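You operate a simulated robot arm through the tools that you are given. There is no shell and no other tool. Be economical: measure what you need, move in short steps, check, and stop when the job is done.

You run a simulated robot arm. Do the job below in one go: nothing can be reset, and whatever is moved stays where it is left.

## Task
Plug in the small column and run it up, then down again.
Fine: blue plug to the blue socket with the strip off; switch on, run with the white handset, up till the green lamp shows, then right down; off at the end.

It is judged by the outcome, as a careful person would: the job done as asked, and still so three seconds after it is handed in. It fails if anything else is knocked over, pushed out of place, dropped, spilled or broken.

## Robot
A 7-joint arm with a two-finger parallel gripper, fixed in place. Base frame: the origin is at the foot of the arm, x ahead of it, y to its left, z up; the work surface is at about z = 0. Readings come in mm, degrees, newtons and seconds.
With the tool pointing down near the work surface it reaches from about 220 to 580 mm from the base axis. Its first joint turns from -66.0 to 66.0 degrees. Payload 2.5 kg.
The tool frame sits at the grasp point between the pads (the TCP): z along the fingers, y along the line on which they close. The tips reach 23 mm beyond it. Largest opening 94 mm; finger width 38, thickness 10; the body of the gripper, 54 by 96 mm, starts 39 mm behind the TCP.
Orientation is told as [roll, pitch, yaw] about the base's x, y, z axes, in that order, counted from this pose: with the fingers straight down and closing along the base's y, the tool's x points along the base's -x, its y along +y and its z along -z.

## Interface
- The arm moves only by the tool nudge_tool. Its argument "increments" is a list that holds one entry, the list of rows, each a list of 7 numbers: the shift along the tool's x, y, z in units of 50 mm (1.0 is 50 mm), then the turn, a rotation vector about the tool's x, y, z in units of 6 degrees (1.0 is 6 degrees), then the finger opening in mm, from 0 to 94. In form: [[[x, y, z, rx, ry, rz, hand], ...]]. A call has 1 to 10 rows; each row shifts and turns the commanded pose from where the row before left it, along the tool's axes as they then stand. A call with a number of a shift or a turn outside -1 to 1 is refused whole. Each row takes 0.2 s and may step no farther than 50 mm and 8.6 degrees from the row before; otherwise, or with a gripper value out of range, the whole call is refused. Where a pose cannot be reached the arm comes as near as it can. A force on the tool above 70 N (or 10 N above the force at the start of the call, whichever is more), or a blocked arm, ends the call early, and 0.2 s more pass. The fingers move at their own pace (about 108 mm/s each) and stop on an object; they squeeze with about 30 N. The grip force told is the motor's: it shows also when the fingers shut on nothing. Time passes only in rows, and 0.2 s behind the last, so rows that do not move let the fingers close. The reply holds the time, the measured pose of the TCP, the force on the tool along the base axes, the opening and the grip force, in the units named above and with some noise.
- Cameras (640 x 400 px; columns grow to the right, rows downward): "scene" is fixed at [123.7, -404.6, 562]; the picture's right is [0.80, -0.59, 0.00], its down [-0.23, -0.31, -0.92] and it looks along [0.55, 0.74, -0.38] (base axes); focal length 318 px, centre (320, 200). "wrist" rides on the gripper at [-39, 0, -44] in the tool frame; the picture's right is [0.00, -1.00, 0.00], its down [0.97, 0.00, -0.24] and it looks along [0.24, 0.00, 0.97] (tool axes); focal length 218 px, centre (320, 200).
- grab_frame(camera): a new picture of that camera. It takes no simulated time.
- locate(camera, pixels): there is no depth. For up to 12 entries [column, row, z] of the newest picture of that camera ("zoom" is the newest enlarged one), the place [x, y] in the base frame at which the ray of that pixel passes the height z, good to about 2 mm. It takes no simulated time.
- close_up(camera, box): a new picture of the part [left, top, right, bottom] of that camera's present view, enlarged. It takes no simulated time.
- close_job(): hands the job in; it is judged then, once.

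Work in short steps. Measure before you move; look again where a grasp or a placing could have gone wrong, and mend it. You have 80 turns and 34 pictures in all, those below and enlarged ones among them. Open the gripper and draw the arm clear of the work before you hand the job in, unless the task says otherwise; then end with one line.

The tools are called by a JSON object that holds its "fn" and its "kwargs". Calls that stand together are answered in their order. nudge_tool: Moves the arm, as the interface text tells. Its arguments: {"type":"object","properties":{"increments":{"type":"array","items":{"type":"array","items":{"type":"array","items":{"type":"number"}}}}},"required":["increments"]} The other tools are called the same way: grab_frame (camera) takes a picture; locate (camera, pixels) gives the place at which the rays of pixels pass given heights; close_up (camera, box) takes an enlarged picture of a part of a camera's view; close_job () hands the job in.

At the start:

```text
t: 0.0
tool_pos: [313.6, 218.4, 400.2]
tcp_rot: [0.0, 0.0, 0.0]
force: [1.1, 0.3, 0.3]
grip_width: 93.8
grasp_force: 0.0
```

scene: 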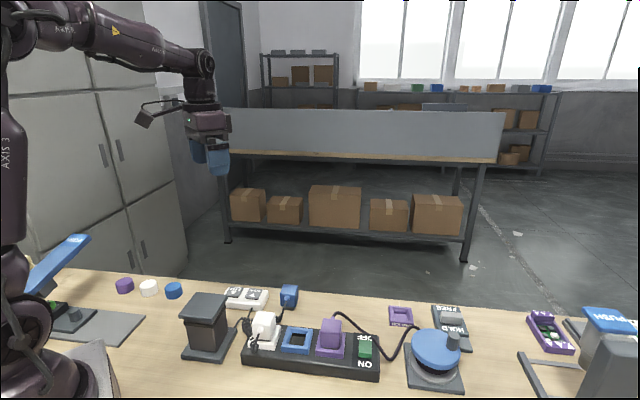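
wrist: 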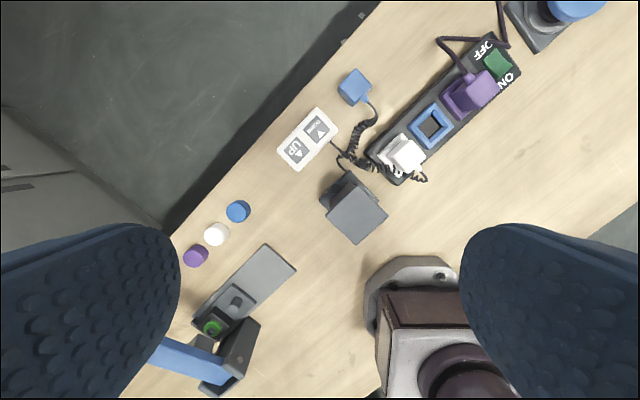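

I'll look at the strip, plug, handset and column in enlarged views first.

{"fn": "close_up", "kwargs": {"camera": "wrist", "box": [270, 20, 530, 250]}}

{"fn": "close_up", "kwargs": {"camera": "scene", "box": [170, 270, 480, 400]}}

```text
1.74 times, centred on (400, 135) of wrist
```

zoom: 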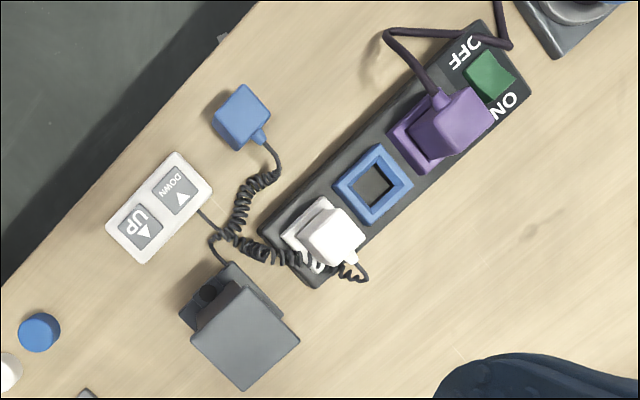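

```text
2.06 times, centred on (325, 335) of scene
```

zoom: 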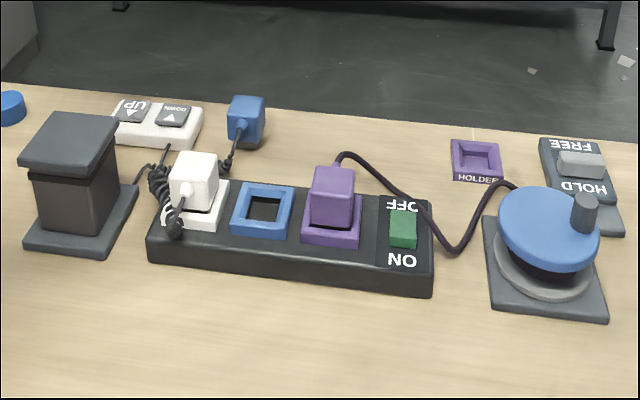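

The wrist picture shows the plug at (355,86), the blue socket at (433,126), the rocker at (497,64), handset UP at (297,150) and DOWN at (318,126). I'm locating these now.

{"fn": "locate", "kwargs": {"camera": "wrist", "pixels": [[355, 86, 30], [433, 126, 30], [433, 126, 45], [497, 64, 35], [297, 150, 25], [318, 126, 25], [354, 212, 90], [403, 153, 60], [470, 92, 60], [385, 170, 30], [505, 55, 30], [370, 105, 20]]}}

{"fn": "locate", "kwargs": {"camera": "scene", "pixels": [[289, 290, 30], [297, 341, 35], [365, 346, 40], [240, 292, 25], [258, 294, 25], [206, 307, 90], [289, 309, 0]]}}

```text
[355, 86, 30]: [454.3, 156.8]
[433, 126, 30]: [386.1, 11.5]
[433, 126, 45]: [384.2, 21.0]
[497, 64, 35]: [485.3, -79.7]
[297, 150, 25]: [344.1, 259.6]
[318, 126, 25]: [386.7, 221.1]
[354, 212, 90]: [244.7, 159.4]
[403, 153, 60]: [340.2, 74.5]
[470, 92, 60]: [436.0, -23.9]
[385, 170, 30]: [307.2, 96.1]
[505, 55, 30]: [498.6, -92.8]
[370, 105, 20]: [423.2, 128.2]
```

```text
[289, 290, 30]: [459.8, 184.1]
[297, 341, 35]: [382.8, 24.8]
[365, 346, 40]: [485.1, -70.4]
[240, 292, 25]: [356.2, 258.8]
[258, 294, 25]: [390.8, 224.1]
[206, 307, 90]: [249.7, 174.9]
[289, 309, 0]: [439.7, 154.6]
```

The estimates agree fairly well. I'm moving lower, over the strip and plug, for a better view.

{"fn": "nudge_tool", "kwargs": {"increments": [[[-0.39, -0.43, 0.5, 0, 0, 0, 94], [-0.39, -0.43, 0.5, 0, 0, 0, 94], [-0.39, -0.43, 0.5, 0, 0, 0, 94], [-0.39, -0.43, 0.5, 0, 0, 0, 94], [-0.39, -0.43, 0.5, 0, 0, 0, 94], [-0.39, -0.43, 0.5, 0, 0, 0, 94]]]}}

{"fn": "grab_frame", "kwargs": {"camera": "wrist"}}

```text
t: 1.4
tool_pos: [432.2, 90.5, 250.4]
tcp_rot: [0.1, 0.0, 0.0]
force: [0.4, 0.7, -0.2]
grip_width: 93.9
grasp_force: 0.1
```

```text
29 pictures are left
```

wrist: 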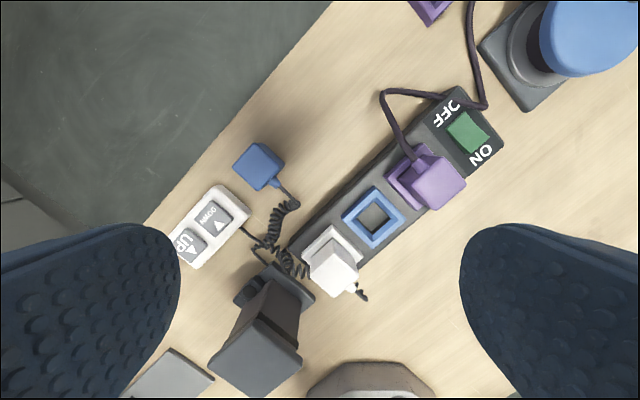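

{"fn": "close_up", "kwargs": {"camera": "wrist", "box": [370, 80, 510, 190]}}

{"fn": "close_up", "kwargs": {"camera": "wrist", "box": [170, 120, 330, 290]}}

{"fn": "close_up", "kwargs": {"camera": "scene", "box": [220, 270, 400, 390]}}

{"fn": "locate", "kwargs": {"camera": "wrist", "pixels": [[258, 166, 30], [258, 166, 40], [373, 217, 35], [373, 217, 45], [467, 132, 40], [190, 243, 25], [215, 216, 25], [344, 216, 40], [380, 187, 40], [406, 216, 40], [370, 247, 40]]}}

```text
3.64 times, centred on (440, 135) of wrist
```

zoom: 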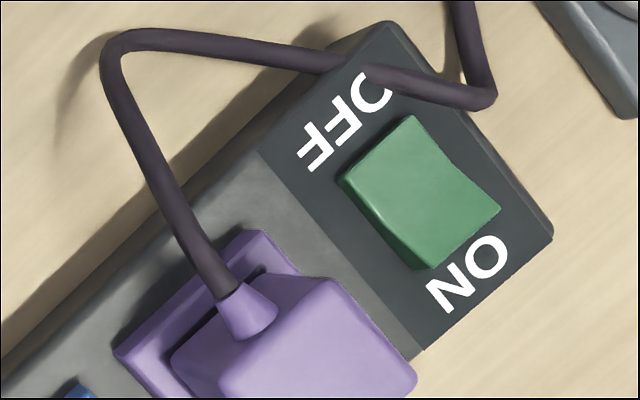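

```text
2.35 times, centred on (250, 205) of wrist
```

zoom: 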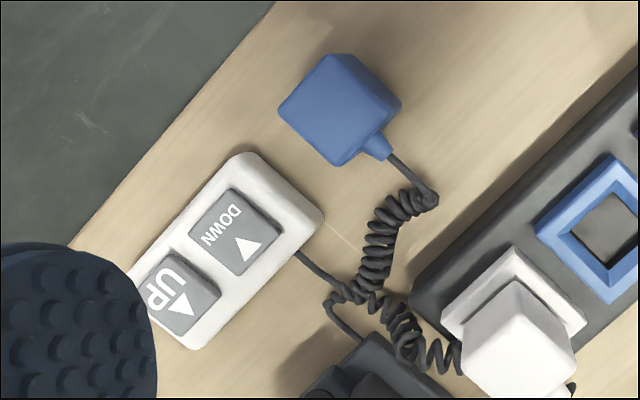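

```text
3.33 times, centred on (310, 330) of scene
```

zoom: 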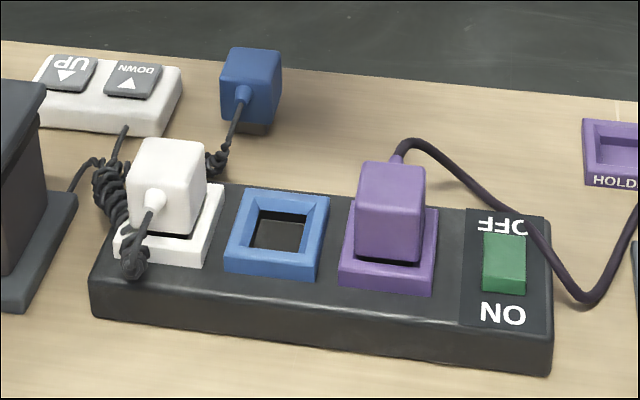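

```text
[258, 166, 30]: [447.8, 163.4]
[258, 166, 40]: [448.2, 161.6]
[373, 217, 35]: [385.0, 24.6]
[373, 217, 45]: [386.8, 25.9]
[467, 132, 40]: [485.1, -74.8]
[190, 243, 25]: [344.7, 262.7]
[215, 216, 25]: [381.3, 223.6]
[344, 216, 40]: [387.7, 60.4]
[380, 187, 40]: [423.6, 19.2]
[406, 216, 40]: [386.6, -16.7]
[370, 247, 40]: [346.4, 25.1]
```

I need the rocker's state, so I'm enlarging it from both cameras.

{"fn": "close_up", "kwargs": {"camera": "scene", "box": [345, 325, 395, 375]}}

{"fn": "close_up", "kwargs": {"camera": "wrist", "box": [435, 100, 500, 165]}}

```text
8.00 times, centred on (370, 350) of scene
```

zoom: 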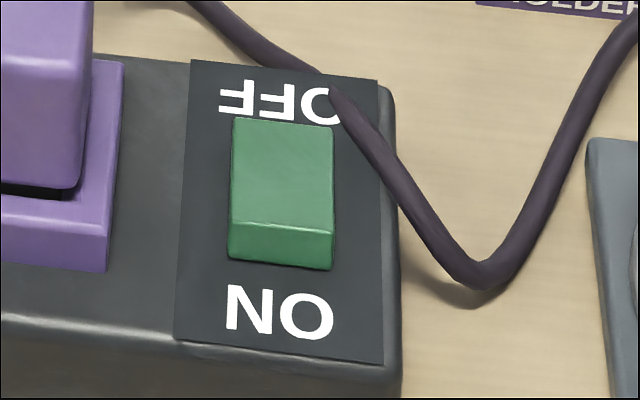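

```text
6.15 times, centred on (468, 132) of wrist
```

zoom: 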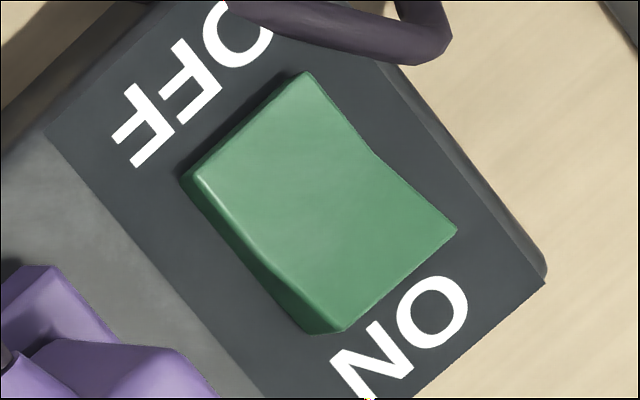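

The strip is off: the rocker's ON end stands proud in both close-ups. Next I go above the blue plug at (448,162), yaw to 45° so the fingers close along the strip axis, and look closer.

{"fn": "nudge_tool", "kwargs": {"increments": [[[-0.16, 0.71, 0, 0, 0, 0, 94], [-0.16, 0.71, 0, 0, 0, 0, 94], [0, 0, 0.25, 0, 0, -0.94, 94], [0, 0, 0.25, 0, 0, -0.94, 94], [0, 0, 0.25, 0, 0, -0.94, 94], [0, 0, 0.25, 0, 0, -0.94, 94], [0, 0, 0.25, 0, 0, -0.94, 94], [0, 0, 0.25, 0, 0, -0.94, 94], [0, 0, 0.25, 0, 0, -0.94, 94], [0, 0, 0.25, 0, 0, -0.92, 94]]]}}

{"fn": "grab_frame", "kwargs": {"camera": "wrist"}}

```text
t: 3.6
tool_pos: [446.6, 160.7, 149.8]
tcp_rot: [0.0, 0.1, 45.2]
force: [0.8, 0.7, 0.2]
grip_width: 93.8
grasp_force: 0.0
```

```text
23 pictures are left
```

wrist: 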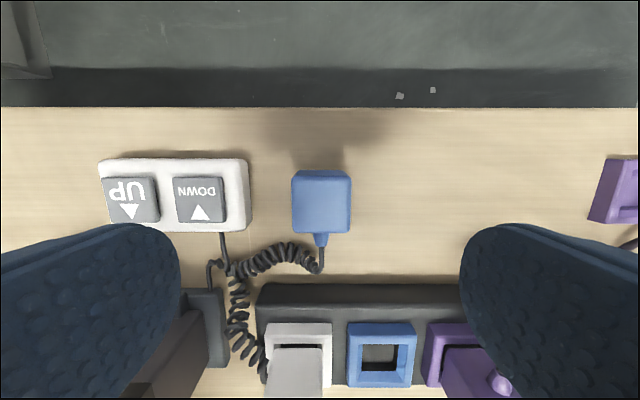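

The plug is square to the tool. I'm enlarging it to get its edges and height.

{"fn": "close_up", "kwargs": {"camera": "scene", "box": [265, 275, 325, 320]}}

{"fn": "close_up", "kwargs": {"camera": "wrist", "box": [265, 155, 425, 255]}}

```text
8.89 times, centred on (295, 298) of scene
```

zoom: 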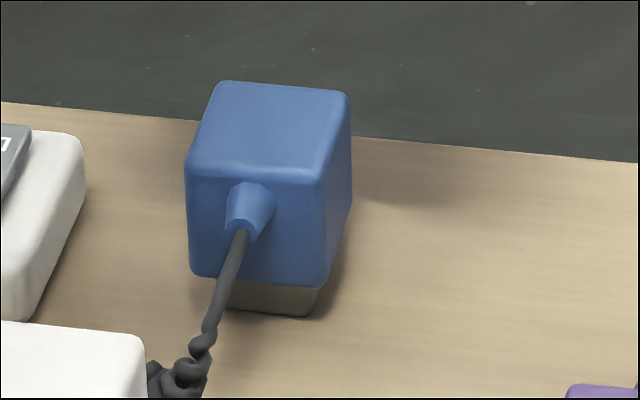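

```text
4.00 times, centred on (345, 205) of wrist
```

zoom: 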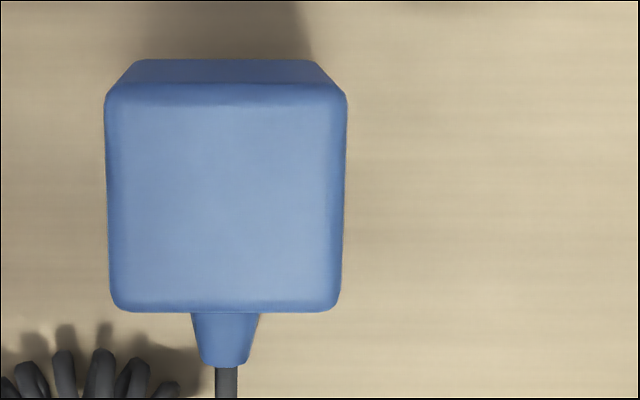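

{"fn": "locate", "kwargs": {"camera": "zoom", "pixels": [[226, 198, 42], [106, 198, 42], [345, 198, 42], [226, 85, 42], [226, 310, 42]]}}

{"fn": "locate", "kwargs": {"camera": "wrist", "pixels": [[348, 324, 40], [415, 323, 40], [348, 387, 40], [413, 387, 40], [380, 356, 40], [360, 345, 35], [398, 345, 35], [379, 371, 35], [265, 324, 40], [458, 283, 35], [258, 285, 35]]}}

```text
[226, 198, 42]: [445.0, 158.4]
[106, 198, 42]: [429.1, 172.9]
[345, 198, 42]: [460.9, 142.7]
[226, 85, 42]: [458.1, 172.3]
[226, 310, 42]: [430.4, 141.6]
```

```text
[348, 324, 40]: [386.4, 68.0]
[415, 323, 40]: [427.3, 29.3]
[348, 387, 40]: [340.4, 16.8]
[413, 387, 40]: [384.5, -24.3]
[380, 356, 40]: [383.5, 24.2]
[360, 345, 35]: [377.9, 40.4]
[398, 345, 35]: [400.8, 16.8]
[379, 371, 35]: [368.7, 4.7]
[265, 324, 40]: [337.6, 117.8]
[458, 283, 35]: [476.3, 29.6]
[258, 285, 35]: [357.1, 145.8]
```

Plug body centre is about (445,158) and its top is at about z 42, with sides around 42 mm. Before grasping, I look straight down on the socket to measure it.

{"fn": "nudge_tool", "kwargs": {"increments": [[[0.705, -0.27, 0, 0, 0, 0, 94], [0.705, -0.27, 0, 0, 0, 0, 94], [0.705, -0.27, 0, 0, 0, 0, 94], [0.705, -0.27, 0, 0, 0, 0, 94]]]}}

{"fn": "close_up", "kwargs": {"camera": "wrist", "box": [200, 110, 440, 260]}}

{"fn": "close_up", "kwargs": {"camera": "scene", "box": [235, 305, 345, 380]}}

```text
t: 4.6
tool_pos: [386.2, 21.9, 149.9]
tcp_rot: [0.0, 0.0, 45.0]
force: [-0.1, 0.3, -0.1]
grip_width: 93.8
grasp_force: 0.0
```

```text
2.67 times, centred on (320, 185) of wrist
```

zoom: 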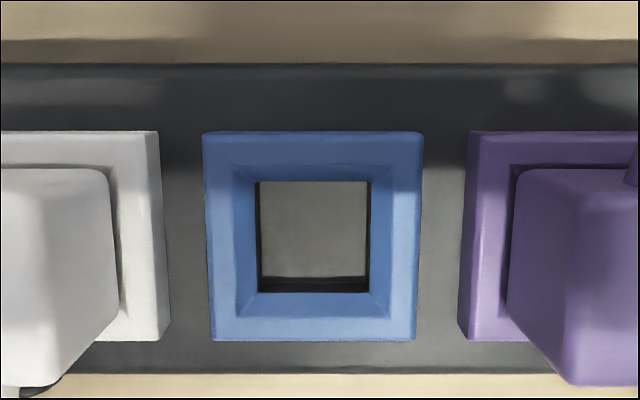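

```text
5.33 times, centred on (290, 342) of scene
```

zoom: 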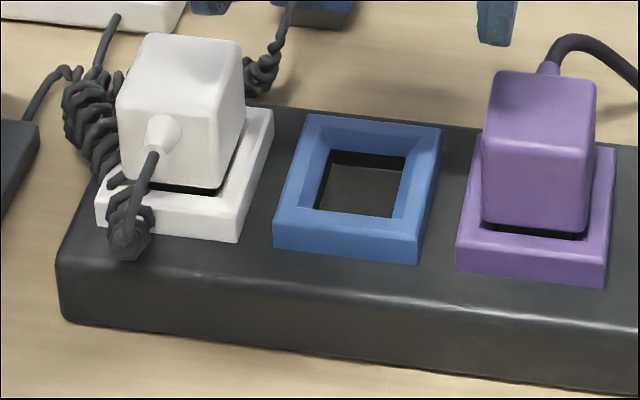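

{"fn": "locate", "kwargs": {"camera": "wrist", "pixels": [[317.4, 198.7, 30], [317.4, 198.7, 40], [317.4, 198.7, 50], [277, 159.5, 50], [358, 159.5, 50], [280, 237, 50], [355, 237, 50], [296, 178, 40], [338.5, 178, 40], [297, 219, 40], [338, 219, 40]]}}

{"fn": "locate", "kwargs": {"camera": "zoom", "pixels": [[312, 114, 50], [441, 127, 50], [274, 213, 50], [418, 237, 50], [360, 173, 50], [360, 173, 40], [330, 151, 40], [402, 218, 40]]}}

```text
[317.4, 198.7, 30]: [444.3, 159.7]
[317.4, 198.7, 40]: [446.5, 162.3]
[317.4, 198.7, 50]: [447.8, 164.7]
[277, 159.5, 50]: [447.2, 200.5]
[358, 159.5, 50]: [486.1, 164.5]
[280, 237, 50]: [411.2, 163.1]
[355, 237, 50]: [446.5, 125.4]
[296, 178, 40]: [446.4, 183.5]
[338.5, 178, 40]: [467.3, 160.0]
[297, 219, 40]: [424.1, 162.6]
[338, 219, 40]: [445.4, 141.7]
```

```text
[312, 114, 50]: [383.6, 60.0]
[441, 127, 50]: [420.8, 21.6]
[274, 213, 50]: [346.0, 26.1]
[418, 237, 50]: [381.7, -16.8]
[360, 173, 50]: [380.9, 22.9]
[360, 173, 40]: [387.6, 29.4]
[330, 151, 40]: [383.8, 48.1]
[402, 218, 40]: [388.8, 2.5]
```

The socket rim is at z≈46 with its centre at about (386.5, 24.5), and the pitch is about 64 mm. I return over the plug with the fingers at 66 mm, which clears the handset, and descend partway.

{"fn": "nudge_tool", "kwargs": {"increments": [[[-0.69, 0.275, 0, 0, 0, 0, 66], [-0.69, 0.275, 0, 0, 0, 0, 66], [-0.69, 0.275, 0, 0, 0, 0, 66], [-0.69, 0.275, 0, 0, 0, 0, 66], [0, 0, 0.5, 0, 0, 0, 66], [0, 0, 0.5, 0, 0, 0, 66], [0, 0, 0.4, 0, 0, 0, 66]]]}}

{"fn": "grab_frame", "kwargs": {"camera": "wrist"}}

```text
t: 6.2
tool_pos: [444.4, 159.4, 80.9]
tcp_rot: [0.1, -0.1, 45.0]
force: [0.4, -0.2, 0.5]
grip_width: 65.9
grasp_force: 0.2
```

```text
18 pictures are left
```

wrist: 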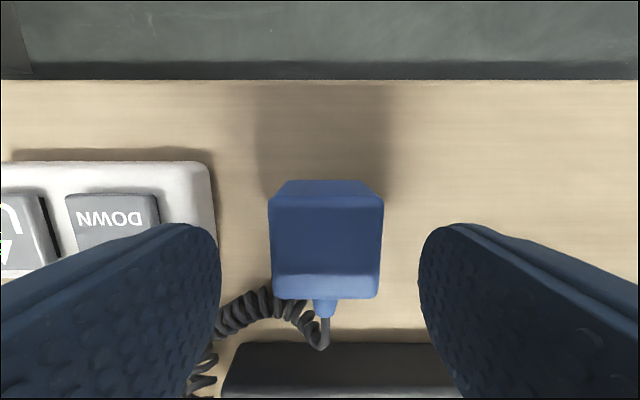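

{"fn": "locate", "kwargs": {"camera": "wrist", "pixels": [[326, 195, 42], [326, 298, 42], [326, 246, 42], [268, 246, 42], [384, 246, 42], [215, 250, 25]]}}

```text
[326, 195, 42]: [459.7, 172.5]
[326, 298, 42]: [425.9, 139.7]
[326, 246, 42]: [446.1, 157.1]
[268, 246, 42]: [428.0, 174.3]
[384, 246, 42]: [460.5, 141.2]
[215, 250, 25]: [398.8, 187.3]
```

The plug centre is about 2–3 mm off along tool x. I correct that, descend to z≈38 and close.

{"fn": "nudge_tool", "kwargs": {"increments": [[[0.05, -0.04, 0.3, 0, 0, 0, 66], [0, 0, 0.3, 0, 0, 0, 66], [0, 0, 0.26, 0, 0, 0, 66], [0, 0, 0, 0, 0, 0, 30], [0, 0, 0, 0, 0, 0, 30], [0, 0, 0, 0, 0, 0, 30]]]}}

```text
t: 7.6
tool_pos: [443.6, 156.2, 37.4]
tcp_rot: [0.0, 0.0, 45.0]
force: [-0.7, 0.3, -0.5]
grip_width: 39.5
grasp_force: 29.9
```

The plug is gripped at 39.5 mm. I lift 75 mm, slide sideways, then move straight in over the socket.

{"fn": "nudge_tool", "kwargs": {"increments": [[[0, 0, -0.5, 0, 0, 0, 30], [0, 0, -0.5, 0, 0, 0, 30], [0, 0, -0.5, 0, 0, 0, 30], [0, -0.53, 0, 0, 0, 0, 30], [0, -0.53, 0, 0, 0, 0, 30], [0.534, 0, 0, 0, 0, 0, 30], [0.534, 0, 0, 0, 0, 0, 30], [0.534, 0, 0, 0, 0, 0, 30], [0.534, 0, 0, 0, 0, 0, 30], [0.534, 0, 0, 0, 0, 0, 30]]]}}

{"fn": "grab_frame", "kwargs": {"camera": "wrist"}}

{"fn": "close_up", "kwargs": {"camera": "scene", "box": [210, 250, 370, 380]}}

```text
t: 9.8
tool_pos: [386.3, 23.0, 112.1]
tcp_rot: [0.0, -0.1, 45.0]
force: [0.3, -0.3, 0.6]
grip_width: 29.7
grasp_force: 0.1
```

```text
17 pictures are left
```

wrist: 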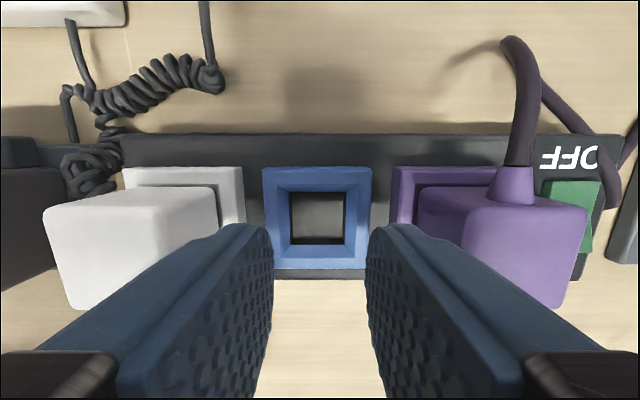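

```text
3.08 times, centred on (290, 315) of scene
```

zoom: 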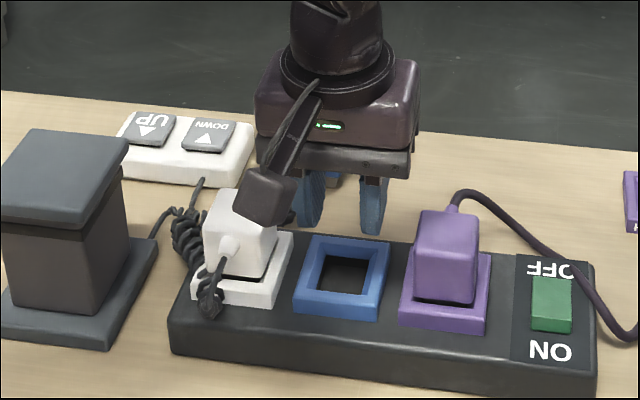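

The fingers shut on nothing (29.7 mm), so the plug slipped out during the move. I retreat along the same path, higher up, to see where it lies.

{"fn": "nudge_tool", "kwargs": {"increments": [[[0, 0, -0.5, 0, 0, 0, 66], [-0.534, 0, -0.2, 0, 0, 0, 66], [-0.534, 0, 0, 0, 0, 0, 66], [-0.534, 0, 0, 0, 0, 0, 66], [-0.534, 0, 0, 0, 0, 0, 66], [-0.534, 0.4, 0, 0, 0, 0, 66], [0, 0.6, 0, 0, 0, 0, 66]]]}}

{"fn": "grab_frame", "kwargs": {"camera": "wrist"}}

{"fn": "close_up", "kwargs": {"camera": "scene", "box": [245, 265, 345, 330]}}

```text
t: 11.4
tool_pos: [445.3, 153.4, 147.0]
tcp_rot: [-0.1, 0.0, 45.0]
force: [-0.9, -0.3, 0.6]
grip_width: 66.1
grasp_force: 0.0
```

```text
15 pictures are left
```

wrist: 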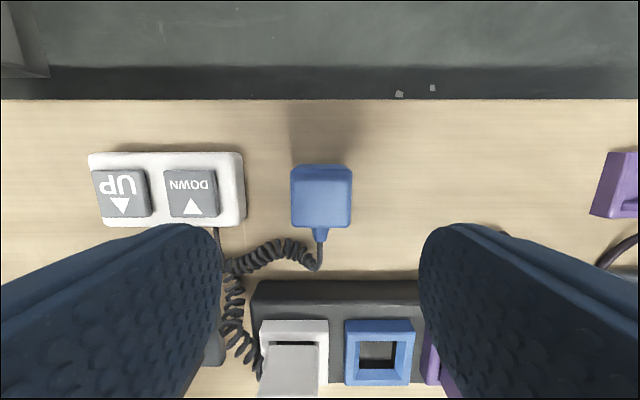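

```text
6.15 times, centred on (295, 298) of scene
```

zoom: 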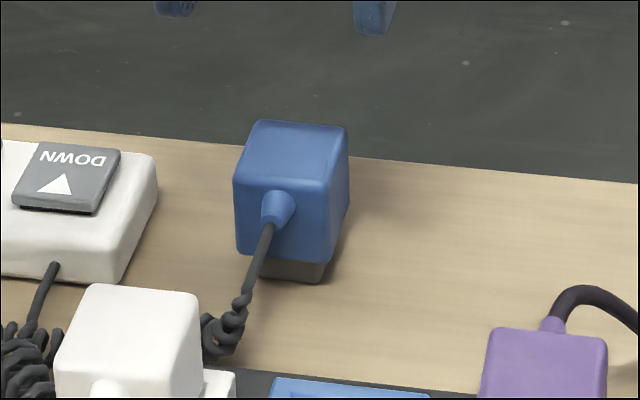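

The plug is still upright and close to where it was, so it slipped at the lift. I'm re-measuring it for a firmer, slower grasp.

{"fn": "locate", "kwargs": {"camera": "wrist", "pixels": [[291, 200, 50], [352, 200, 50], [321, 170, 50], [321, 228, 50], [246, 190, 25]]}}

```text
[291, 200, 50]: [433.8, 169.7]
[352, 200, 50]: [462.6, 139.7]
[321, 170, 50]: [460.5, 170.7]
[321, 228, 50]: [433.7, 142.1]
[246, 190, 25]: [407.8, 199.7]
```

{"fn": "nudge_tool", "kwargs": {"increments": [[[-0.06, 0, 0.5, 0, 0, 0, 62], [0, 0, 0.5, 0, 0, 0, 62], [0, 0, 0.5, 0, 0, 0, 62], [0, 0, 0.4, 0, 0, 0, 62], [0, 0, 0.34, 0, 0, 0, 62], [0, 0, 0, 0, 0, 0, 0], [0, 0, 0, 0, 0, 0, 0], [0, 0, 0, 0, 0, 0, 0], [0, 0, 0, 0, 0, 0, 0]]]}}

{"fn": "nudge_tool", "kwargs": {"increments": [[[0, 0, -0.05, 0, 0, 0, 0], [0, 0, -0.1, 0, 0, 0, 0], [0, 0, -0.1, 0, 0, 0, 0], [0, 0, -0.1, 0, 0, 0, 0], [0, 0, -0.1, 0, 0, 0, 0]]]}}

```text
t: 13.4
tool_pos: [447.5, 155.4, 33.9]
tcp_rot: [0.1, 0.0, 45.0]
force: [0.0, -0.2, -0.2]
grip_width: 39.7
grasp_force: 29.8
```

```text
t: 14.6
tool_pos: [447.6, 155.5, 56.8]
tcp_rot: [0.0, 0.0, 45.0]
force: [0.2, 0.0, -0.9]
grip_width: 39.6
grasp_force: 30.2
```

Still gripped after a 23 mm lift. I continue gently to z≈112 and check.

{"fn": "nudge_tool", "kwargs": {"increments": [[[0, 0, -0.15, 0, 0, 0, 0], [0, 0, -0.2, 0, 0, 0, 0], [0, 0, -0.2, 0, 0, 0, 0], [0, 0, -0.2, 0, 0, 0, 0], [0, 0, -0.2, 0, 0, 0, 0], [0, 0, -0.15, 0, 0, 0, 0]]]}}

{"fn": "close_up", "kwargs": {"camera": "scene", "box": [225, 240, 345, 330]}}

```text
t: 16.0
tool_pos: [448.7, 155.2, 112.9]
tcp_rot: [0.0, 0.0, 44.9]
force: [-0.1, 0.4, -0.9]
grip_width: 39.5
grasp_force: 30.0
```

```text
4.44 times, centred on (285, 285) of scene
```

zoom: 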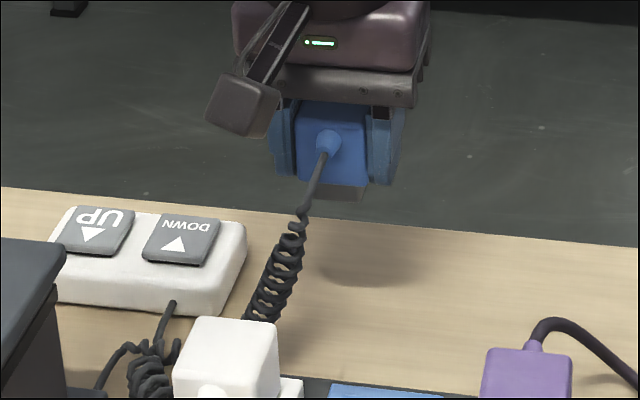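

The plug is held upright. I carry it slowly toward the socket.

{"fn": "nudge_tool", "kwargs": {"increments": [[[0, -0.245, 0, 0, 0, 0, 0], [0, -0.245, 0, 0, 0, 0, 0], [0, -0.245, 0, 0, 0, 0, 0], [0, -0.245, 0, 0, 0, 0, 0], [0.25, 0, 0, 0, 0, 0, 0], [0.25, 0, 0, 0, 0, 0, 0], [0.25, 0, 0, 0, 0, 0, 0], [0.25, 0, 0, 0, 0, 0, 0], [0.25, 0, 0, 0, 0, 0, 0], [0.25, 0, 0, 0, 0, 0, 0]]]}}

{"fn": "nudge_tool", "kwargs": {"increments": [[[0.25, 0, 0, 0, 0, 0, 0], [0.25, 0, 0, 0, 0, 0, 0], [0.25, 0, 0, 0, 0, 0, 0], [0.25, 0, 0, 0, 0, 0, 0], [0.22, 0, 0, 0, 0, 0, 0], [0, 0, 0, 0, 0, 0, 0]]]}}

{"fn": "grab_frame", "kwargs": {"camera": "wrist"}}

{"fn": "close_up", "kwargs": {"camera": "scene", "box": [225, 270, 375, 380]}}

```text
t: 18.2
tool_pos: [428.2, 68.9, 111.4]
tcp_rot: [0.0, 0.0, 45.0]
force: [0.1, -0.2, -0.1]
grip_width: 39.4
grasp_force: 29.6
```

```text
t: 19.6
tool_pos: [384.8, 25.1, 113.2]
tcp_rot: [0.0, 0.0, 45.1]
force: [-0.4, -0.8, 0.0]
grip_width: 39.5
grasp_force: 30.1
```

```text
12 pictures are left
```

wrist: 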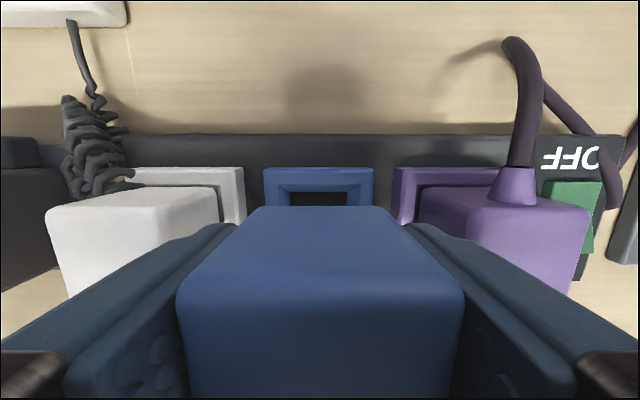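

```text
3.64 times, centred on (300, 325) of scene
```

zoom: 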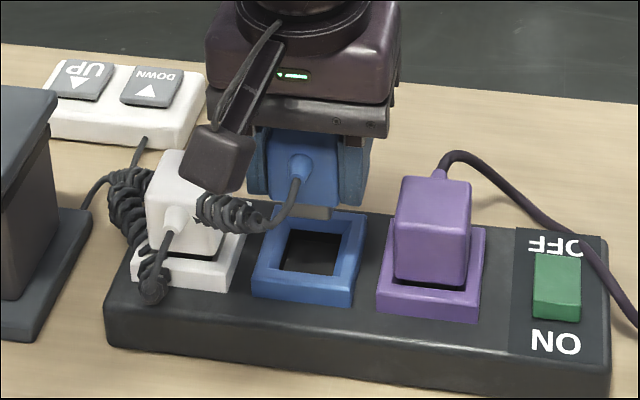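

{"fn": "locate", "kwargs": {"camera": "wrist", "pixels": [[265, 168, 46], [373, 168, 46], [319, 168, 46], [291, 191, 40], [347, 191, 40]]}}

```text
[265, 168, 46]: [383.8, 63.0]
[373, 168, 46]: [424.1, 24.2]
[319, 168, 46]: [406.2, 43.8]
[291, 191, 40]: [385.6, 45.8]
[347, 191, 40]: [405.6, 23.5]
```

Aligned within about 1 mm: the far rim edge puts the socket centre at (385.5,24.3). I descend slowly, watching the force.

{"fn": "nudge_tool", "kwargs": {"increments": [[[0, 0, 0.2, 0, 0, 0, 0], [0, 0, 0.2, 0, 0, 0, 0], [0, 0, 0.15, 0, 0, 0, 0], [0, 0, 0.1, 0, 0, 0, 0], [0, 0, 0.1, 0, 0, 0, 0], [0, 0, 0.05, 0, 0, 0, 0], [0, 0, 0.04, 0, 0, 0, 0]]]}}

{"fn": "nudge_tool", "kwargs": {"increments": [[[0, 0, 0.04, 0, 0, 0, 0], [0, 0, 0.04, 0, 0, 0, 0], [0, 0, 0.04, 0, 0, 0, 0]]]}}

```text
t: 21.2
tool_pos: [385.4, 24.4, 71.4]
tcp_rot: [0.0, 0.1, 44.9]
force: [-15.5, -8.3, 31.6]
grip_width: 39.7
grasp_force: 30.1
```

```text
t: 21.6
tool_pos: [386.0, 24.2, 70.3]
tcp_rot: [0.1, 0.2, 44.9]
force: [-1.6, -0.1, 7.9]
grip_width: 39.7
grasp_force: 30.4
stopped in row 2: the force on the tool passed its limit (the readings are from after the stop); the commanded pose is now the measured one
```

It met resistance at z≈70, which is where I expected it to seat. I'm checking it in the scene view.

{"fn": "close_up", "kwargs": {"camera": "scene", "box": [235, 300, 355, 380]}}

```text
5.00 times, centred on (295, 340) of scene
```

zoom: 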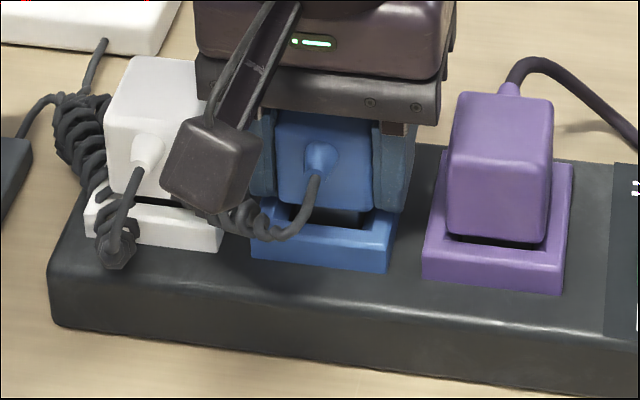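

The blue plug sits about 5 mm higher than its neighbours, so it isn't fully home. The lateral force pushed toward tool +x, so I shift 1 mm that way and press again in small steps.

{"fn": "nudge_tool", "kwargs": {"increments": [[[0.02, 0, 0, 0, 0, 0, 0], [0, 0, 0.03, 0, 0, 0, 0], [0, 0, 0.03, 0, 0, 0, 0], [0, 0, 0.03, 0, 0, 0, 0]]]}}

```text
t: 22.5
tool_pos: [387.4, 24.2, 71.4]
tcp_rot: [-0.1, 0.2, 45.0]
force: [-2.2, -0.6, 8.4]
grip_width: 39.6
grasp_force: 30.0
stopped in row 4: the force on the tool passed its limit (the readings are from after the stop); the commanded pose is now the measured one
```

The fingertips (z≈47) are landing on the socket rim (z≈46). I open slightly, raise 12 mm, regrip higher and press again.

{"fn": "nudge_tool", "kwargs": {"increments": [[[0, 0, 0, 0, 0, 0, 50], [0, 0, -0.12, 0, 0, 0, 50], [0, 0, -0.12, 0, 0, 0, 50], [0, 0, 0, 0, 0, 0, 0], [0, 0, 0, 0, 0, 0, 0]]]}}

{"fn": "nudge_tool", "kwargs": {"increments": [[[0, 0, 0.04, 0, 0, 0, 0], [0, 0, 0.04, 0, 0, 0, 0], [0, 0, 0.04, 0, 0, 0, 0], [0, 0, 0.03, 0, 0, 0, 0]]]}}

{"fn": "close_up", "kwargs": {"camera": "scene", "box": [235, 300, 355, 380]}}

```text
t: 23.7
tool_pos: [385.6, 24.0, 82.7]
tcp_rot: [0.0, 0.1, 44.9]
force: [0.2, 0.5, -0.2]
grip_width: 39.2
grasp_force: 30.4
```

```text
t: 24.7
tool_pos: [386.4, 24.9, 75.7]
tcp_rot: [-0.1, 0.0, 45.0]
force: [-3.1, 2.7, 23.5]
grip_width: 40.0
grasp_force: 30.3
```

```text
5.00 times, centred on (295, 340) of scene
```

zoom: 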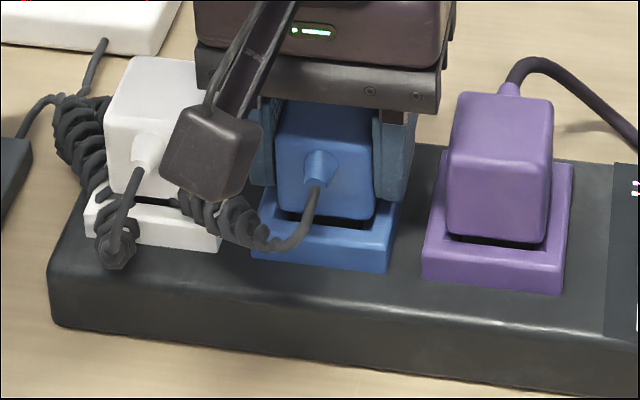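

It went about 7 mm deeper and now looks nearly like the purple one. I press a little more to be sure it has bottomed.

{"fn": "nudge_tool", "kwargs": {"increments": [[[0, 0, 0.03, 0, 0, 0, 0], [0, 0, 0.03, 0, 0, 0, 0], [0, 0, 0.03, 0, 0, 0, 0], [0, 0, 0, 0, 0, 0, 0]]]}}

```text
t: 25.7
tool_pos: [385.7, 24.5, 69.4]
tcp_rot: [0.0, 0.1, 45.0]
force: [-3.4, 3.3, 27.3]
grip_width: 39.6
grasp_force: 30.5
```

The steady ~27 N suggests the plug has bottomed and the pads are slipping. I release, rise and look from above and from the scene camera.

{"fn": "nudge_tool", "kwargs": {"increments": [[[0, 0, 0, 0, 0, 0, 54], [0, 0, -0.3, 0, 0, 0, 54], [0, 0, -0.5, 0, 0, 0, 54], [0, 0, -0.6, 0, 0, 0, 54], [0, 0, -0.7, 0, 0, 0, 54], [-0.5, 0, -0.5, 0, 0, 0, 40]]]}}

{"fn": "close_up", "kwargs": {"camera": "scene", "box": [225, 300, 385, 390]}}

```text
t: 27.1
tool_pos: [405.7, 42.2, 201.4]
tcp_rot: [0.0, 0.0, 45.0]
force: [-0.1, -0.3, 0.6]
grip_width: 40.1
grasp_force: 0.1
```

```text
4.00 times, centred on (305, 345) of scene
```

zoom: 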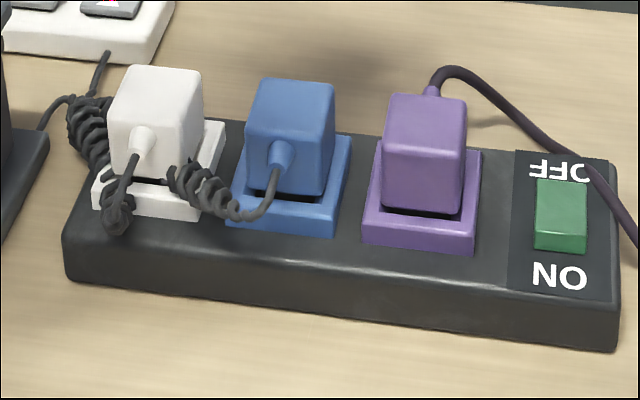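

The blue plug is seated like its neighbours. Next is the rocker's ON end, at (560,235) in the zoom; I locate it.

{"fn": "locate", "kwargs": {"camera": "zoom", "pixels": [[560, 232, 50], [560, 232, 45], [562, 183, 42], [561, 210, 43], [558, 275, 38], [558, 168, 38]]}}

```text
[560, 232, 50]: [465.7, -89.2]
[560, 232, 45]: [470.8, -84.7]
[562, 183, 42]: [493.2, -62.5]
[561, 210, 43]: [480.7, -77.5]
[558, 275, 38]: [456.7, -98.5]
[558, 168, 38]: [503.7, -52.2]
```

The rocker centre is about (482,-76), with ON toward (-0.7,-0.7). With closed fingers offset to the ON side (TCP about 465,-93), only the ON half gets pressed. Moving there and coming down short of contact.

{"fn": "nudge_tool", "kwargs": {"increments": [[[0.27, -0.69, 0, 0, 0, 0, 0], [0.27, -0.69, 0, 0, 0, 0, 0], [0.27, -0.69, 0, 0, 0, 0, 0], [0.27, -0.69, 0, 0, 0, 0, 0], [0, 0, 0.6, 0, 0, 0, 0], [0, 0, 0.6, 0, 0, 0, 0], [0, 0, 0.6, 0, 0, 0, 0], [0, 0, 0.4, 0, 0, 0, 0]]]}}

{"fn": "grab_frame", "kwargs": {"camera": "wrist"}}

```text
t: 28.9
tool_pos: [462.7, -93.8, 90.5]
tcp_rot: [0.0, 0.1, 45.0]
force: [-0.8, -0.1, 0.2]
grip_width: 0.0
grasp_force: 30.1
```

```text
7 pictures are left
```

wrist: 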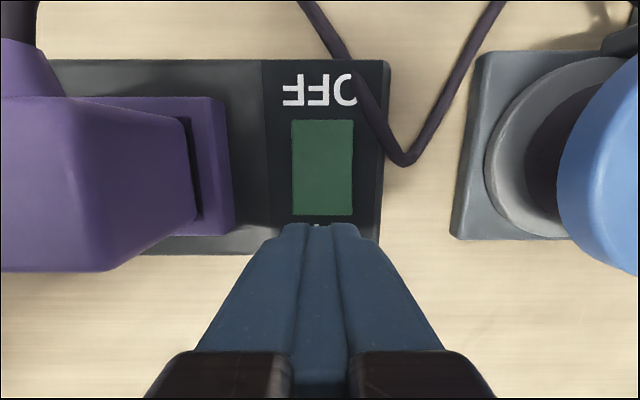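

{"fn": "locate", "kwargs": {"camera": "wrist", "pixels": [[322, 120, 42], [322, 215, 48], [322, 215, 42], [322, 168, 43], [500, 150, 20], [560, 180, 80]]}}

```text
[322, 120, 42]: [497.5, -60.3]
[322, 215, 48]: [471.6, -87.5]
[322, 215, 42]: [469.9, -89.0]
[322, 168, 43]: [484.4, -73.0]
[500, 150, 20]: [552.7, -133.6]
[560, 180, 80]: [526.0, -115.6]
```

The finger edge overlaps the outer 9 mm of the ON half, which is good. I press down in small steps.

{"fn": "nudge_tool", "kwargs": {"increments": [[[0, 0, 0.2, 0, 0, 0, 0], [0, 0, 0.1, 0, 0, 0, 0], [0, 0, 0.06, 0, 0, 0, 0], [0, 0, 0.06, 0, 0, 0, 0], [0, 0, 0.06, 0, 0, 0, 0]]]}}

```text
t: 30.1
tool_pos: [463.2, -93.7, 66.7]
tcp_rot: [-0.1, 0.0, 44.9]
force: [-0.5, -1.6, 1.1]
grip_width: 0.0
grasp_force: 30.2
```

{"fn": "nudge_tool", "kwargs": {"increments": [[[0, 0, 0.04, 0, 0, 0, 0], [0, 0, 0.04, 0, 0, 0, 0], [0, 0, 0.04, 0, 0, 0, 0], [0, 0, 0, 0, 0, 0, 0]]]}}

```text
t: 31.1
tool_pos: [463.2, -94.7, 63.6]
tcp_rot: [-0.2, 0.2, 45.0]
force: [-27.9, 4.9, 61.2]
grip_width: 0.0
grasp_force: 30.6
```

Firm contact at 61 N. I lift and check the rocker in the scene view.

{"fn": "nudge_tool", "kwargs": {"increments": [[[0, 0, -0.3, 0, 0, 0, 0], [0, 0, -0.6, 0, 0, 0, 0], [0, 0, -0.7, 0, 0, 0, 0], [0, 0.7, -0.5, 0, 0, 0, 0]]]}}

{"fn": "close_up", "kwargs": {"camera": "scene", "box": [170, 270, 410, 390]}}

```text
t: 32.1
tool_pos: [439.1, -68.3, 164.5]
tcp_rot: [0.0, 0.1, 44.9]
force: [-0.6, 0.5, -0.2]
grip_width: 0.3
grasp_force: 29.8
```

```text
2.67 times, centred on (290, 330) of scene
```

zoom: 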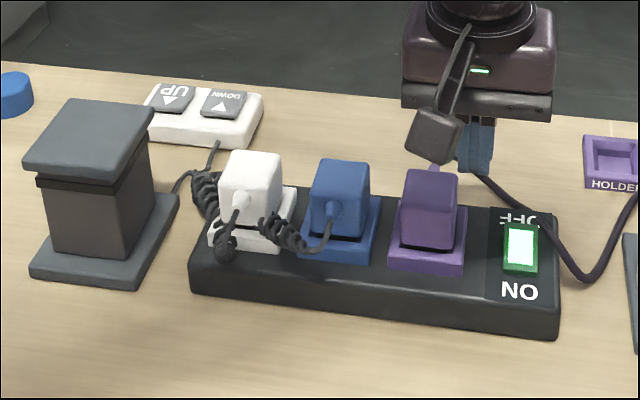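

The rocker is lit, so the strip is on. I locate the handset buttons from the same zoom: UP at (172,99), DOWN at (223,103).

{"fn": "locate", "kwargs": {"camera": "zoom", "pixels": [[172, 99, 25], [172, 99, 32], [223, 103, 25], [223, 103, 32], [88, 150, 110], [92, 265, 5]]}}

```text
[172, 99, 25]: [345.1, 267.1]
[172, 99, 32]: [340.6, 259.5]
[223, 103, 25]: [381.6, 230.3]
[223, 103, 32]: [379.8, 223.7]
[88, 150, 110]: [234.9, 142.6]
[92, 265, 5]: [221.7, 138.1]
```

The estimates agree on UP at about (343,261) and DOWN at about (381,224), with tops at z≈31. I travel there on the far side of the strip, then tilt the tool 18° so only one finger edge presses.

{"fn": "nudge_tool", "kwargs": {"increments": [[[-0.77, 0.6, 0, 0, 0, 0, 0], [-0.77, 0.6, 0, 0, 0, 0, 0], [-0.77, 0.6, 0, 0, 0, 0, 0], [-0.77, 0.6, 0, 0, 0, 0, 0], [0, 0.9, 0, 0, 0, 0, 0], [0, 0.9, 0, 0, 0, 0, 0], [0, 0.9, 0, 0, 0, 0, 0], [0, 0.91, 0, 0, 0, 0, 0]]]}}

{"fn": "nudge_tool", "kwargs": {"increments": [[[0, 0, 0, 0, 1, 0, 0], [0, 0, 0, 0, 1, 0, 0], [0, 0, 0, 0, 1, 0, 0], [0, 0, 0, 0, 0, 0, 0]]]}}

```text
t: 33.9
tool_pos: [335.4, 254.1, 166.6]
tcp_rot: [0.0, 0.2, 44.8]
force: [-0.8, 0.7, 0.1]
grip_width: 0.0
grasp_force: 29.9
```

```text
t: 34.9
tool_pos: [334.7, 252.4, 165.4]
tcp_rot: [-0.1, 18.2, 44.9]
force: [-0.1, 0.0, -0.1]
grip_width: 0.2
grasp_force: 29.8
```

Tilt is as intended. I descend vertically to TCP z≈73, short of contact, which I expect at about 59, and check the aim.

{"fn": "nudge_tool", "kwargs": {"increments": [[[-0.139, 0, 0.428, 0, 0, 0, 0], [-0.139, 0, 0.428, 0, 0, 0, 0], [-0.139, 0, 0.428, 0, 0, 0, 0], [-0.139, 0, 0.428, 0, 0, 0, 0]]]}}

{"fn": "grab_frame", "kwargs": {"camera": "wrist"}}

```text
t: 35.9
tool_pos: [334.2, 252.7, 75.0]
tcp_rot: [-0.1, 18.1, 44.9]
force: [-0.4, 0.3, -0.1]
grip_width: 0.0
grasp_force: 29.4
```

```text
5 pictures are left
```

wrist: 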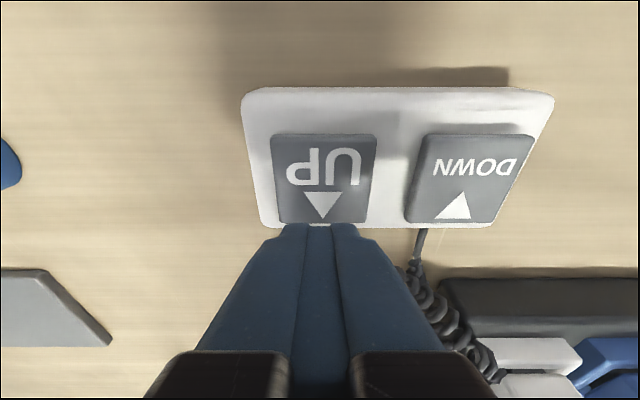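

{"fn": "locate", "kwargs": {"camera": "wrist", "pixels": [[324, 179, 31], [324, 137, 31], [324, 222, 31], [468, 178, 31], [324, 90, 26], [324, 228, 26]]}}

```text
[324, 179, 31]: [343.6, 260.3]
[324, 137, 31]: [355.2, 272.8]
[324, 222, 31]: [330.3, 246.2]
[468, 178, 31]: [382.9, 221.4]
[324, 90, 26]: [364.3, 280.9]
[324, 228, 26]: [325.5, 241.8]
```

The contact point (342,260.5) is centred on UP. I press down gently and look at the force.

{"fn": "nudge_tool", "kwargs": {"increments": [[[-0.062, 0, 0.19, 0, 0, 0, 0], [-0.025, 0, 0.076, 0, 0, 0, 0], [-0.0124, 0, 0.038, 0, 0, 0, 0], [-0.0124, 0, 0.038, 0, 0, 0, 0]]]}}

```text
t: 36.9
tool_pos: [334.8, 252.8, 57.6]
tcp_rot: [-0.1, 18.2, 45.0]
force: [-2.6, -1.4, 4.1]
grip_width: 0.0
grasp_force: 30.1
```

Light contact. I press another 2 mm and look at the column.

{"fn": "nudge_tool", "kwargs": {"increments": [[[-0.0124, 0, 0.038, 0, 0, 0, 0], [0, 0, 0, 0, 0, 0, 0], [0, 0, 0, 0, 0, 0, 0], [0, 0, 0, 0, 0, 0, 0]]]}}

{"fn": "close_up", "kwargs": {"camera": "scene", "box": [130, 220, 330, 380]}}

```text
t: 37.9
tool_pos: [334.7, 253.4, 55.3]
tcp_rot: [-0.1, 18.1, 44.8]
force: [-4.1, -2.5, 12.0]
grip_width: 0.1
grasp_force: 29.8
```

```text
2.50 times, centred on (230, 300) of scene
```

zoom: 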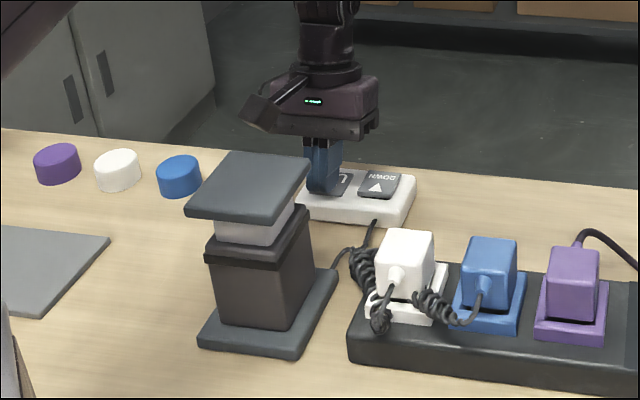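

The column is rising, about 20 mm in under a second. I keep holding UP for 2 s, then look again.

{"fn": "nudge_tool", "kwargs": {"increments": [[[0, 0, 0, 0, 0, 0, 0], [0, 0, 0, 0, 0, 0, 0], [0, 0, 0, 0, 0, 0, 0], [0, 0, 0, 0, 0, 0, 0], [0, 0, 0, 0, 0, 0, 0], [0, 0, 0, 0, 0, 0, 0], [0, 0, 0, 0, 0, 0, 0], [0, 0, 0, 0, 0, 0, 0], [0, 0, 0, 0, 0, 0, 0], [0, 0, 0, 0, 0, 0, 0]]]}}

{"fn": "close_up", "kwargs": {"camera": "scene", "box": [130, 200, 330, 380]}}

```text
t: 40.1
tool_pos: [335.2, 253.2, 55.2]
tcp_rot: [-0.2, 18.1, 44.9]
force: [-1.6, 0.1, 11.6]
grip_width: 0.0
grasp_force: 29.8
```

```text
2.22 times, centred on (230, 290) of scene
```

zoom: 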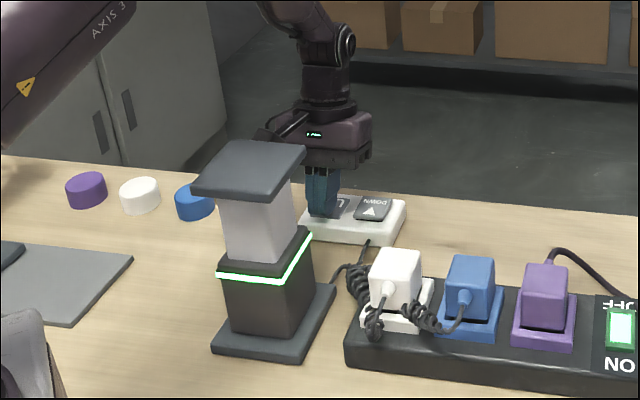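

The green ring is lit, so I release UP, move 55 mm along to DOWN, press to the same depth and hold.

{"fn": "nudge_tool", "kwargs": {"increments": [[[0.124, 0, -0.38, 0, 0, 0, 0], [0, -0.553, 0, 0, 0, 0, 0], [0, -0.553, 0, 0, 0, 0, 0], [-0.062, 0, 0.19, 0, 0, 0, 0], [-0.025, 0, 0.076, 0, 0, 0, 0], [-0.025, 0, 0.076, 0, 0, 0, 0], [-0.0124, 0, 0.038, 0, 0, 0, 0], [0, 0, 0, 0, 0, 0, 0]]]}}

{"fn": "nudge_tool", "kwargs": {"increments": [[[0, 0, 0, 0, 0, 0, 0], [0, 0, 0, 0, 0, 0, 0], [0, 0, 0, 0, 0, 0, 0], [0, 0, 0, 0, 0, 0, 0], [0, 0, 0, 0, 0, 0, 0], [0, 0, 0, 0, 0, 0, 0], [0, 0, 0, 0, 0, 0, 0], [0, 0, 0, 0, 0, 0, 0], [0, 0, 0, 0, 0, 0, 0], [0, 0, 0, 0, 0, 0, 0]]]}}

{"fn": "nudge_tool", "kwargs": {"increments": [[[0, 0, 0, 0, 0, 0, 0], [0, 0, 0, 0, 0, 0, 0], [0, 0, 0, 0, 0, 0, 0], [0, 0, 0, 0, 0, 0, 0], [0, 0, 0, 0, 0, 0, 0], [0, 0, 0, 0, 0, 0, 0], [0, 0, 0, 0, 0, 0, 0], [0, 0, 0, 0, 0, 0, 0], [0, 0, 0, 0, 0, 0, 0], [0, 0, 0, 0, 0, 0, 0]]]}}

{"fn": "nudge_tool", "kwargs": {"increments": [[[0, 0, 0, 0, 0, 0, 0], [0, 0, 0, 0, 0, 0, 0], [0, 0, 0, 0, 0, 0, 0], [0, 0, 0, 0, 0, 0, 0], [0, 0, 0, 0, 0, 0, 0], [0, 0, 0, 0, 0, 0, 0], [0, 0, 0, 0, 0, 0, 0], [0, 0, 0, 0, 0, 0, 0], [0, 0, 0, 0, 0, 0, 0], [0, 0, 0, 0, 0, 0, 0]]]}}

```text
t: 41.9
tool_pos: [374.7, 213.3, 55.4]
tcp_rot: [-0.2, 18.1, 44.8]
force: [1.4, -2.4, 11.4]
grip_width: 0.2
grasp_force: 29.9
```

```text
t: 44.1
tool_pos: [374.7, 214.2, 55.6]
tcp_rot: [-0.2, 18.0, 44.8]
force: [4.7, -0.8, 11.9]
grip_width: 0.0
grasp_force: 30.0
```

```text
t: 46.3
tool_pos: [374.0, 213.4, 55.3]
tcp_rot: [-0.1, 18.2, 44.9]
force: [2.7, 0.0, 13.0]
grip_width: 0.0
grasp_force: 30.0
```

```text
t: 48.5
tool_pos: [374.1, 212.9, 55.8]
tcp_rot: [-0.1, 18.1, 44.9]
force: [-0.6, 0.6, 13.2]
grip_width: 0.0
grasp_force: 30.2
```

DOWN has been held for about 6.6 s at 12 N, twice the time up. I'm checking the column while still holding.

{"fn": "close_up", "kwargs": {"camera": "scene", "box": [130, 230, 410, 390]}}

```text
2.29 times, centred on (270, 310) of scene
```

zoom: 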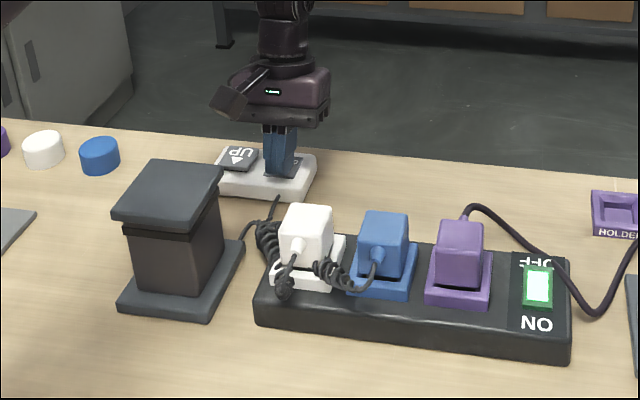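

The column is fully down and its lamp is out. I release, rise, and travel over to the rocker's OFF side, keeping the tilt so the far finger edge is the lowest point and the finger body stays clear of the cord.

{"fn": "nudge_tool", "kwargs": {"increments": [[[0.227, 0, -0.697, 0, 0, 0, 0], [0.227, 0, -0.697, 0, 0, 0, 0], [0.227, 0, -0.697, 0, 0, 0, 0], [0, -0.927, 0, 0, 0, 0, 0], [0, -0.927, 0, 0, 0, 0, 0], [0, -0.927, 0, 0, 0, 0, 0], [0, -0.927, 0, 0, 0, 0, 0], [0, -0.927, 0, 0, 0, 0, 0], [0, -0.929, 0, 0, 0, 0, 0]]]}}

{"fn": "nudge_tool", "kwargs": {"increments": [[[0.795, 0, 0.258, 0, 0, 0, 0], [0.795, 0, 0.258, 0, 0, 0, 0], [0.795, 0, 0.258, 0, 0, 0, 0], [0, 0, 0, 0, 0, 0, 0]]]}}

```text
t: 50.5
tool_pos: [559.2, 13.1, 165.0]
tcp_rot: [0.0, 18.4, 45.0]
force: [0.3, 0.4, -0.1]
grip_width: 0.0
grasp_force: 30.5
out of reach, approached as far as the arm can: row 9
```

```text
t: 51.5
tool_pos: [472.5, -73.9, 167.0]
tcp_rot: [0.0, 18.1, 44.9]
force: [0.1, -0.1, 0.1]
grip_width: 0.0
grasp_force: 30.1
```

Slightly short because of the reach limit. I correct by (9.9, 2.0) mm and descend to z≈85.

{"fn": "nudge_tool", "kwargs": {"increments": [[[-0.16, -0.112, -0.052, 0, 0, 0, 0], [-0.169, 0, 0.52, 0, 0, 0, 0], [-0.169, 0, 0.52, 0, 0, 0, 0], [-0.169, 0, 0.52, 0, 0, 0, 0], [0, 0, 0, 0, 0, 0, 0]]]}}

```text
t: 52.7
tool_pos: [480.8, -72.8, 84.5]
tcp_rot: [-0.2, 18.0, 45.0]
force: [-0.6, 0.1, 0.1]
grip_width: 0.1
grasp_force: 30.0
```

The position is good: the contact edge is about 9 mm on the OFF side of the pivot. I press in small steps.

{"fn": "nudge_tool", "kwargs": {"increments": [[[-0.037, 0, 0.114, 0, 0, 0, 0], [-0.0185, 0, 0.057, 0, 0, 0, 0], [-0.0185, 0, 0.057, 0, 0, 0, 0], [-0.0124, 0, 0.038, 0, 0, 0, 0], [0, 0, 0, 0, 0, 0, 0]]]}}

```text
t: 53.9
tool_pos: [480.5, -73.4, 70.5]
tcp_rot: [0.0, 18.2, 44.8]
force: [-0.4, 0.3, -0.6]
grip_width: 0.0
grasp_force: 29.6
```

{"fn": "nudge_tool", "kwargs": {"increments": [[[-0.0124, 0, 0.038, 0, 0, 0, 0], [-0.0124, 0, 0.038, 0, 0, 0, 0], [-0.0062, 0, 0.019, 0, 0, 0, 0], [0, 0, 0, 0, 0, 0, 0]]]}}

```text
t: 54.9
tool_pos: [483.0, -72.7, 69.4]
tcp_rot: [-0.4, 17.8, 44.8]
force: [-10.4, 4.4, 48.4]
grip_width: 0.0
grasp_force: 29.6
```

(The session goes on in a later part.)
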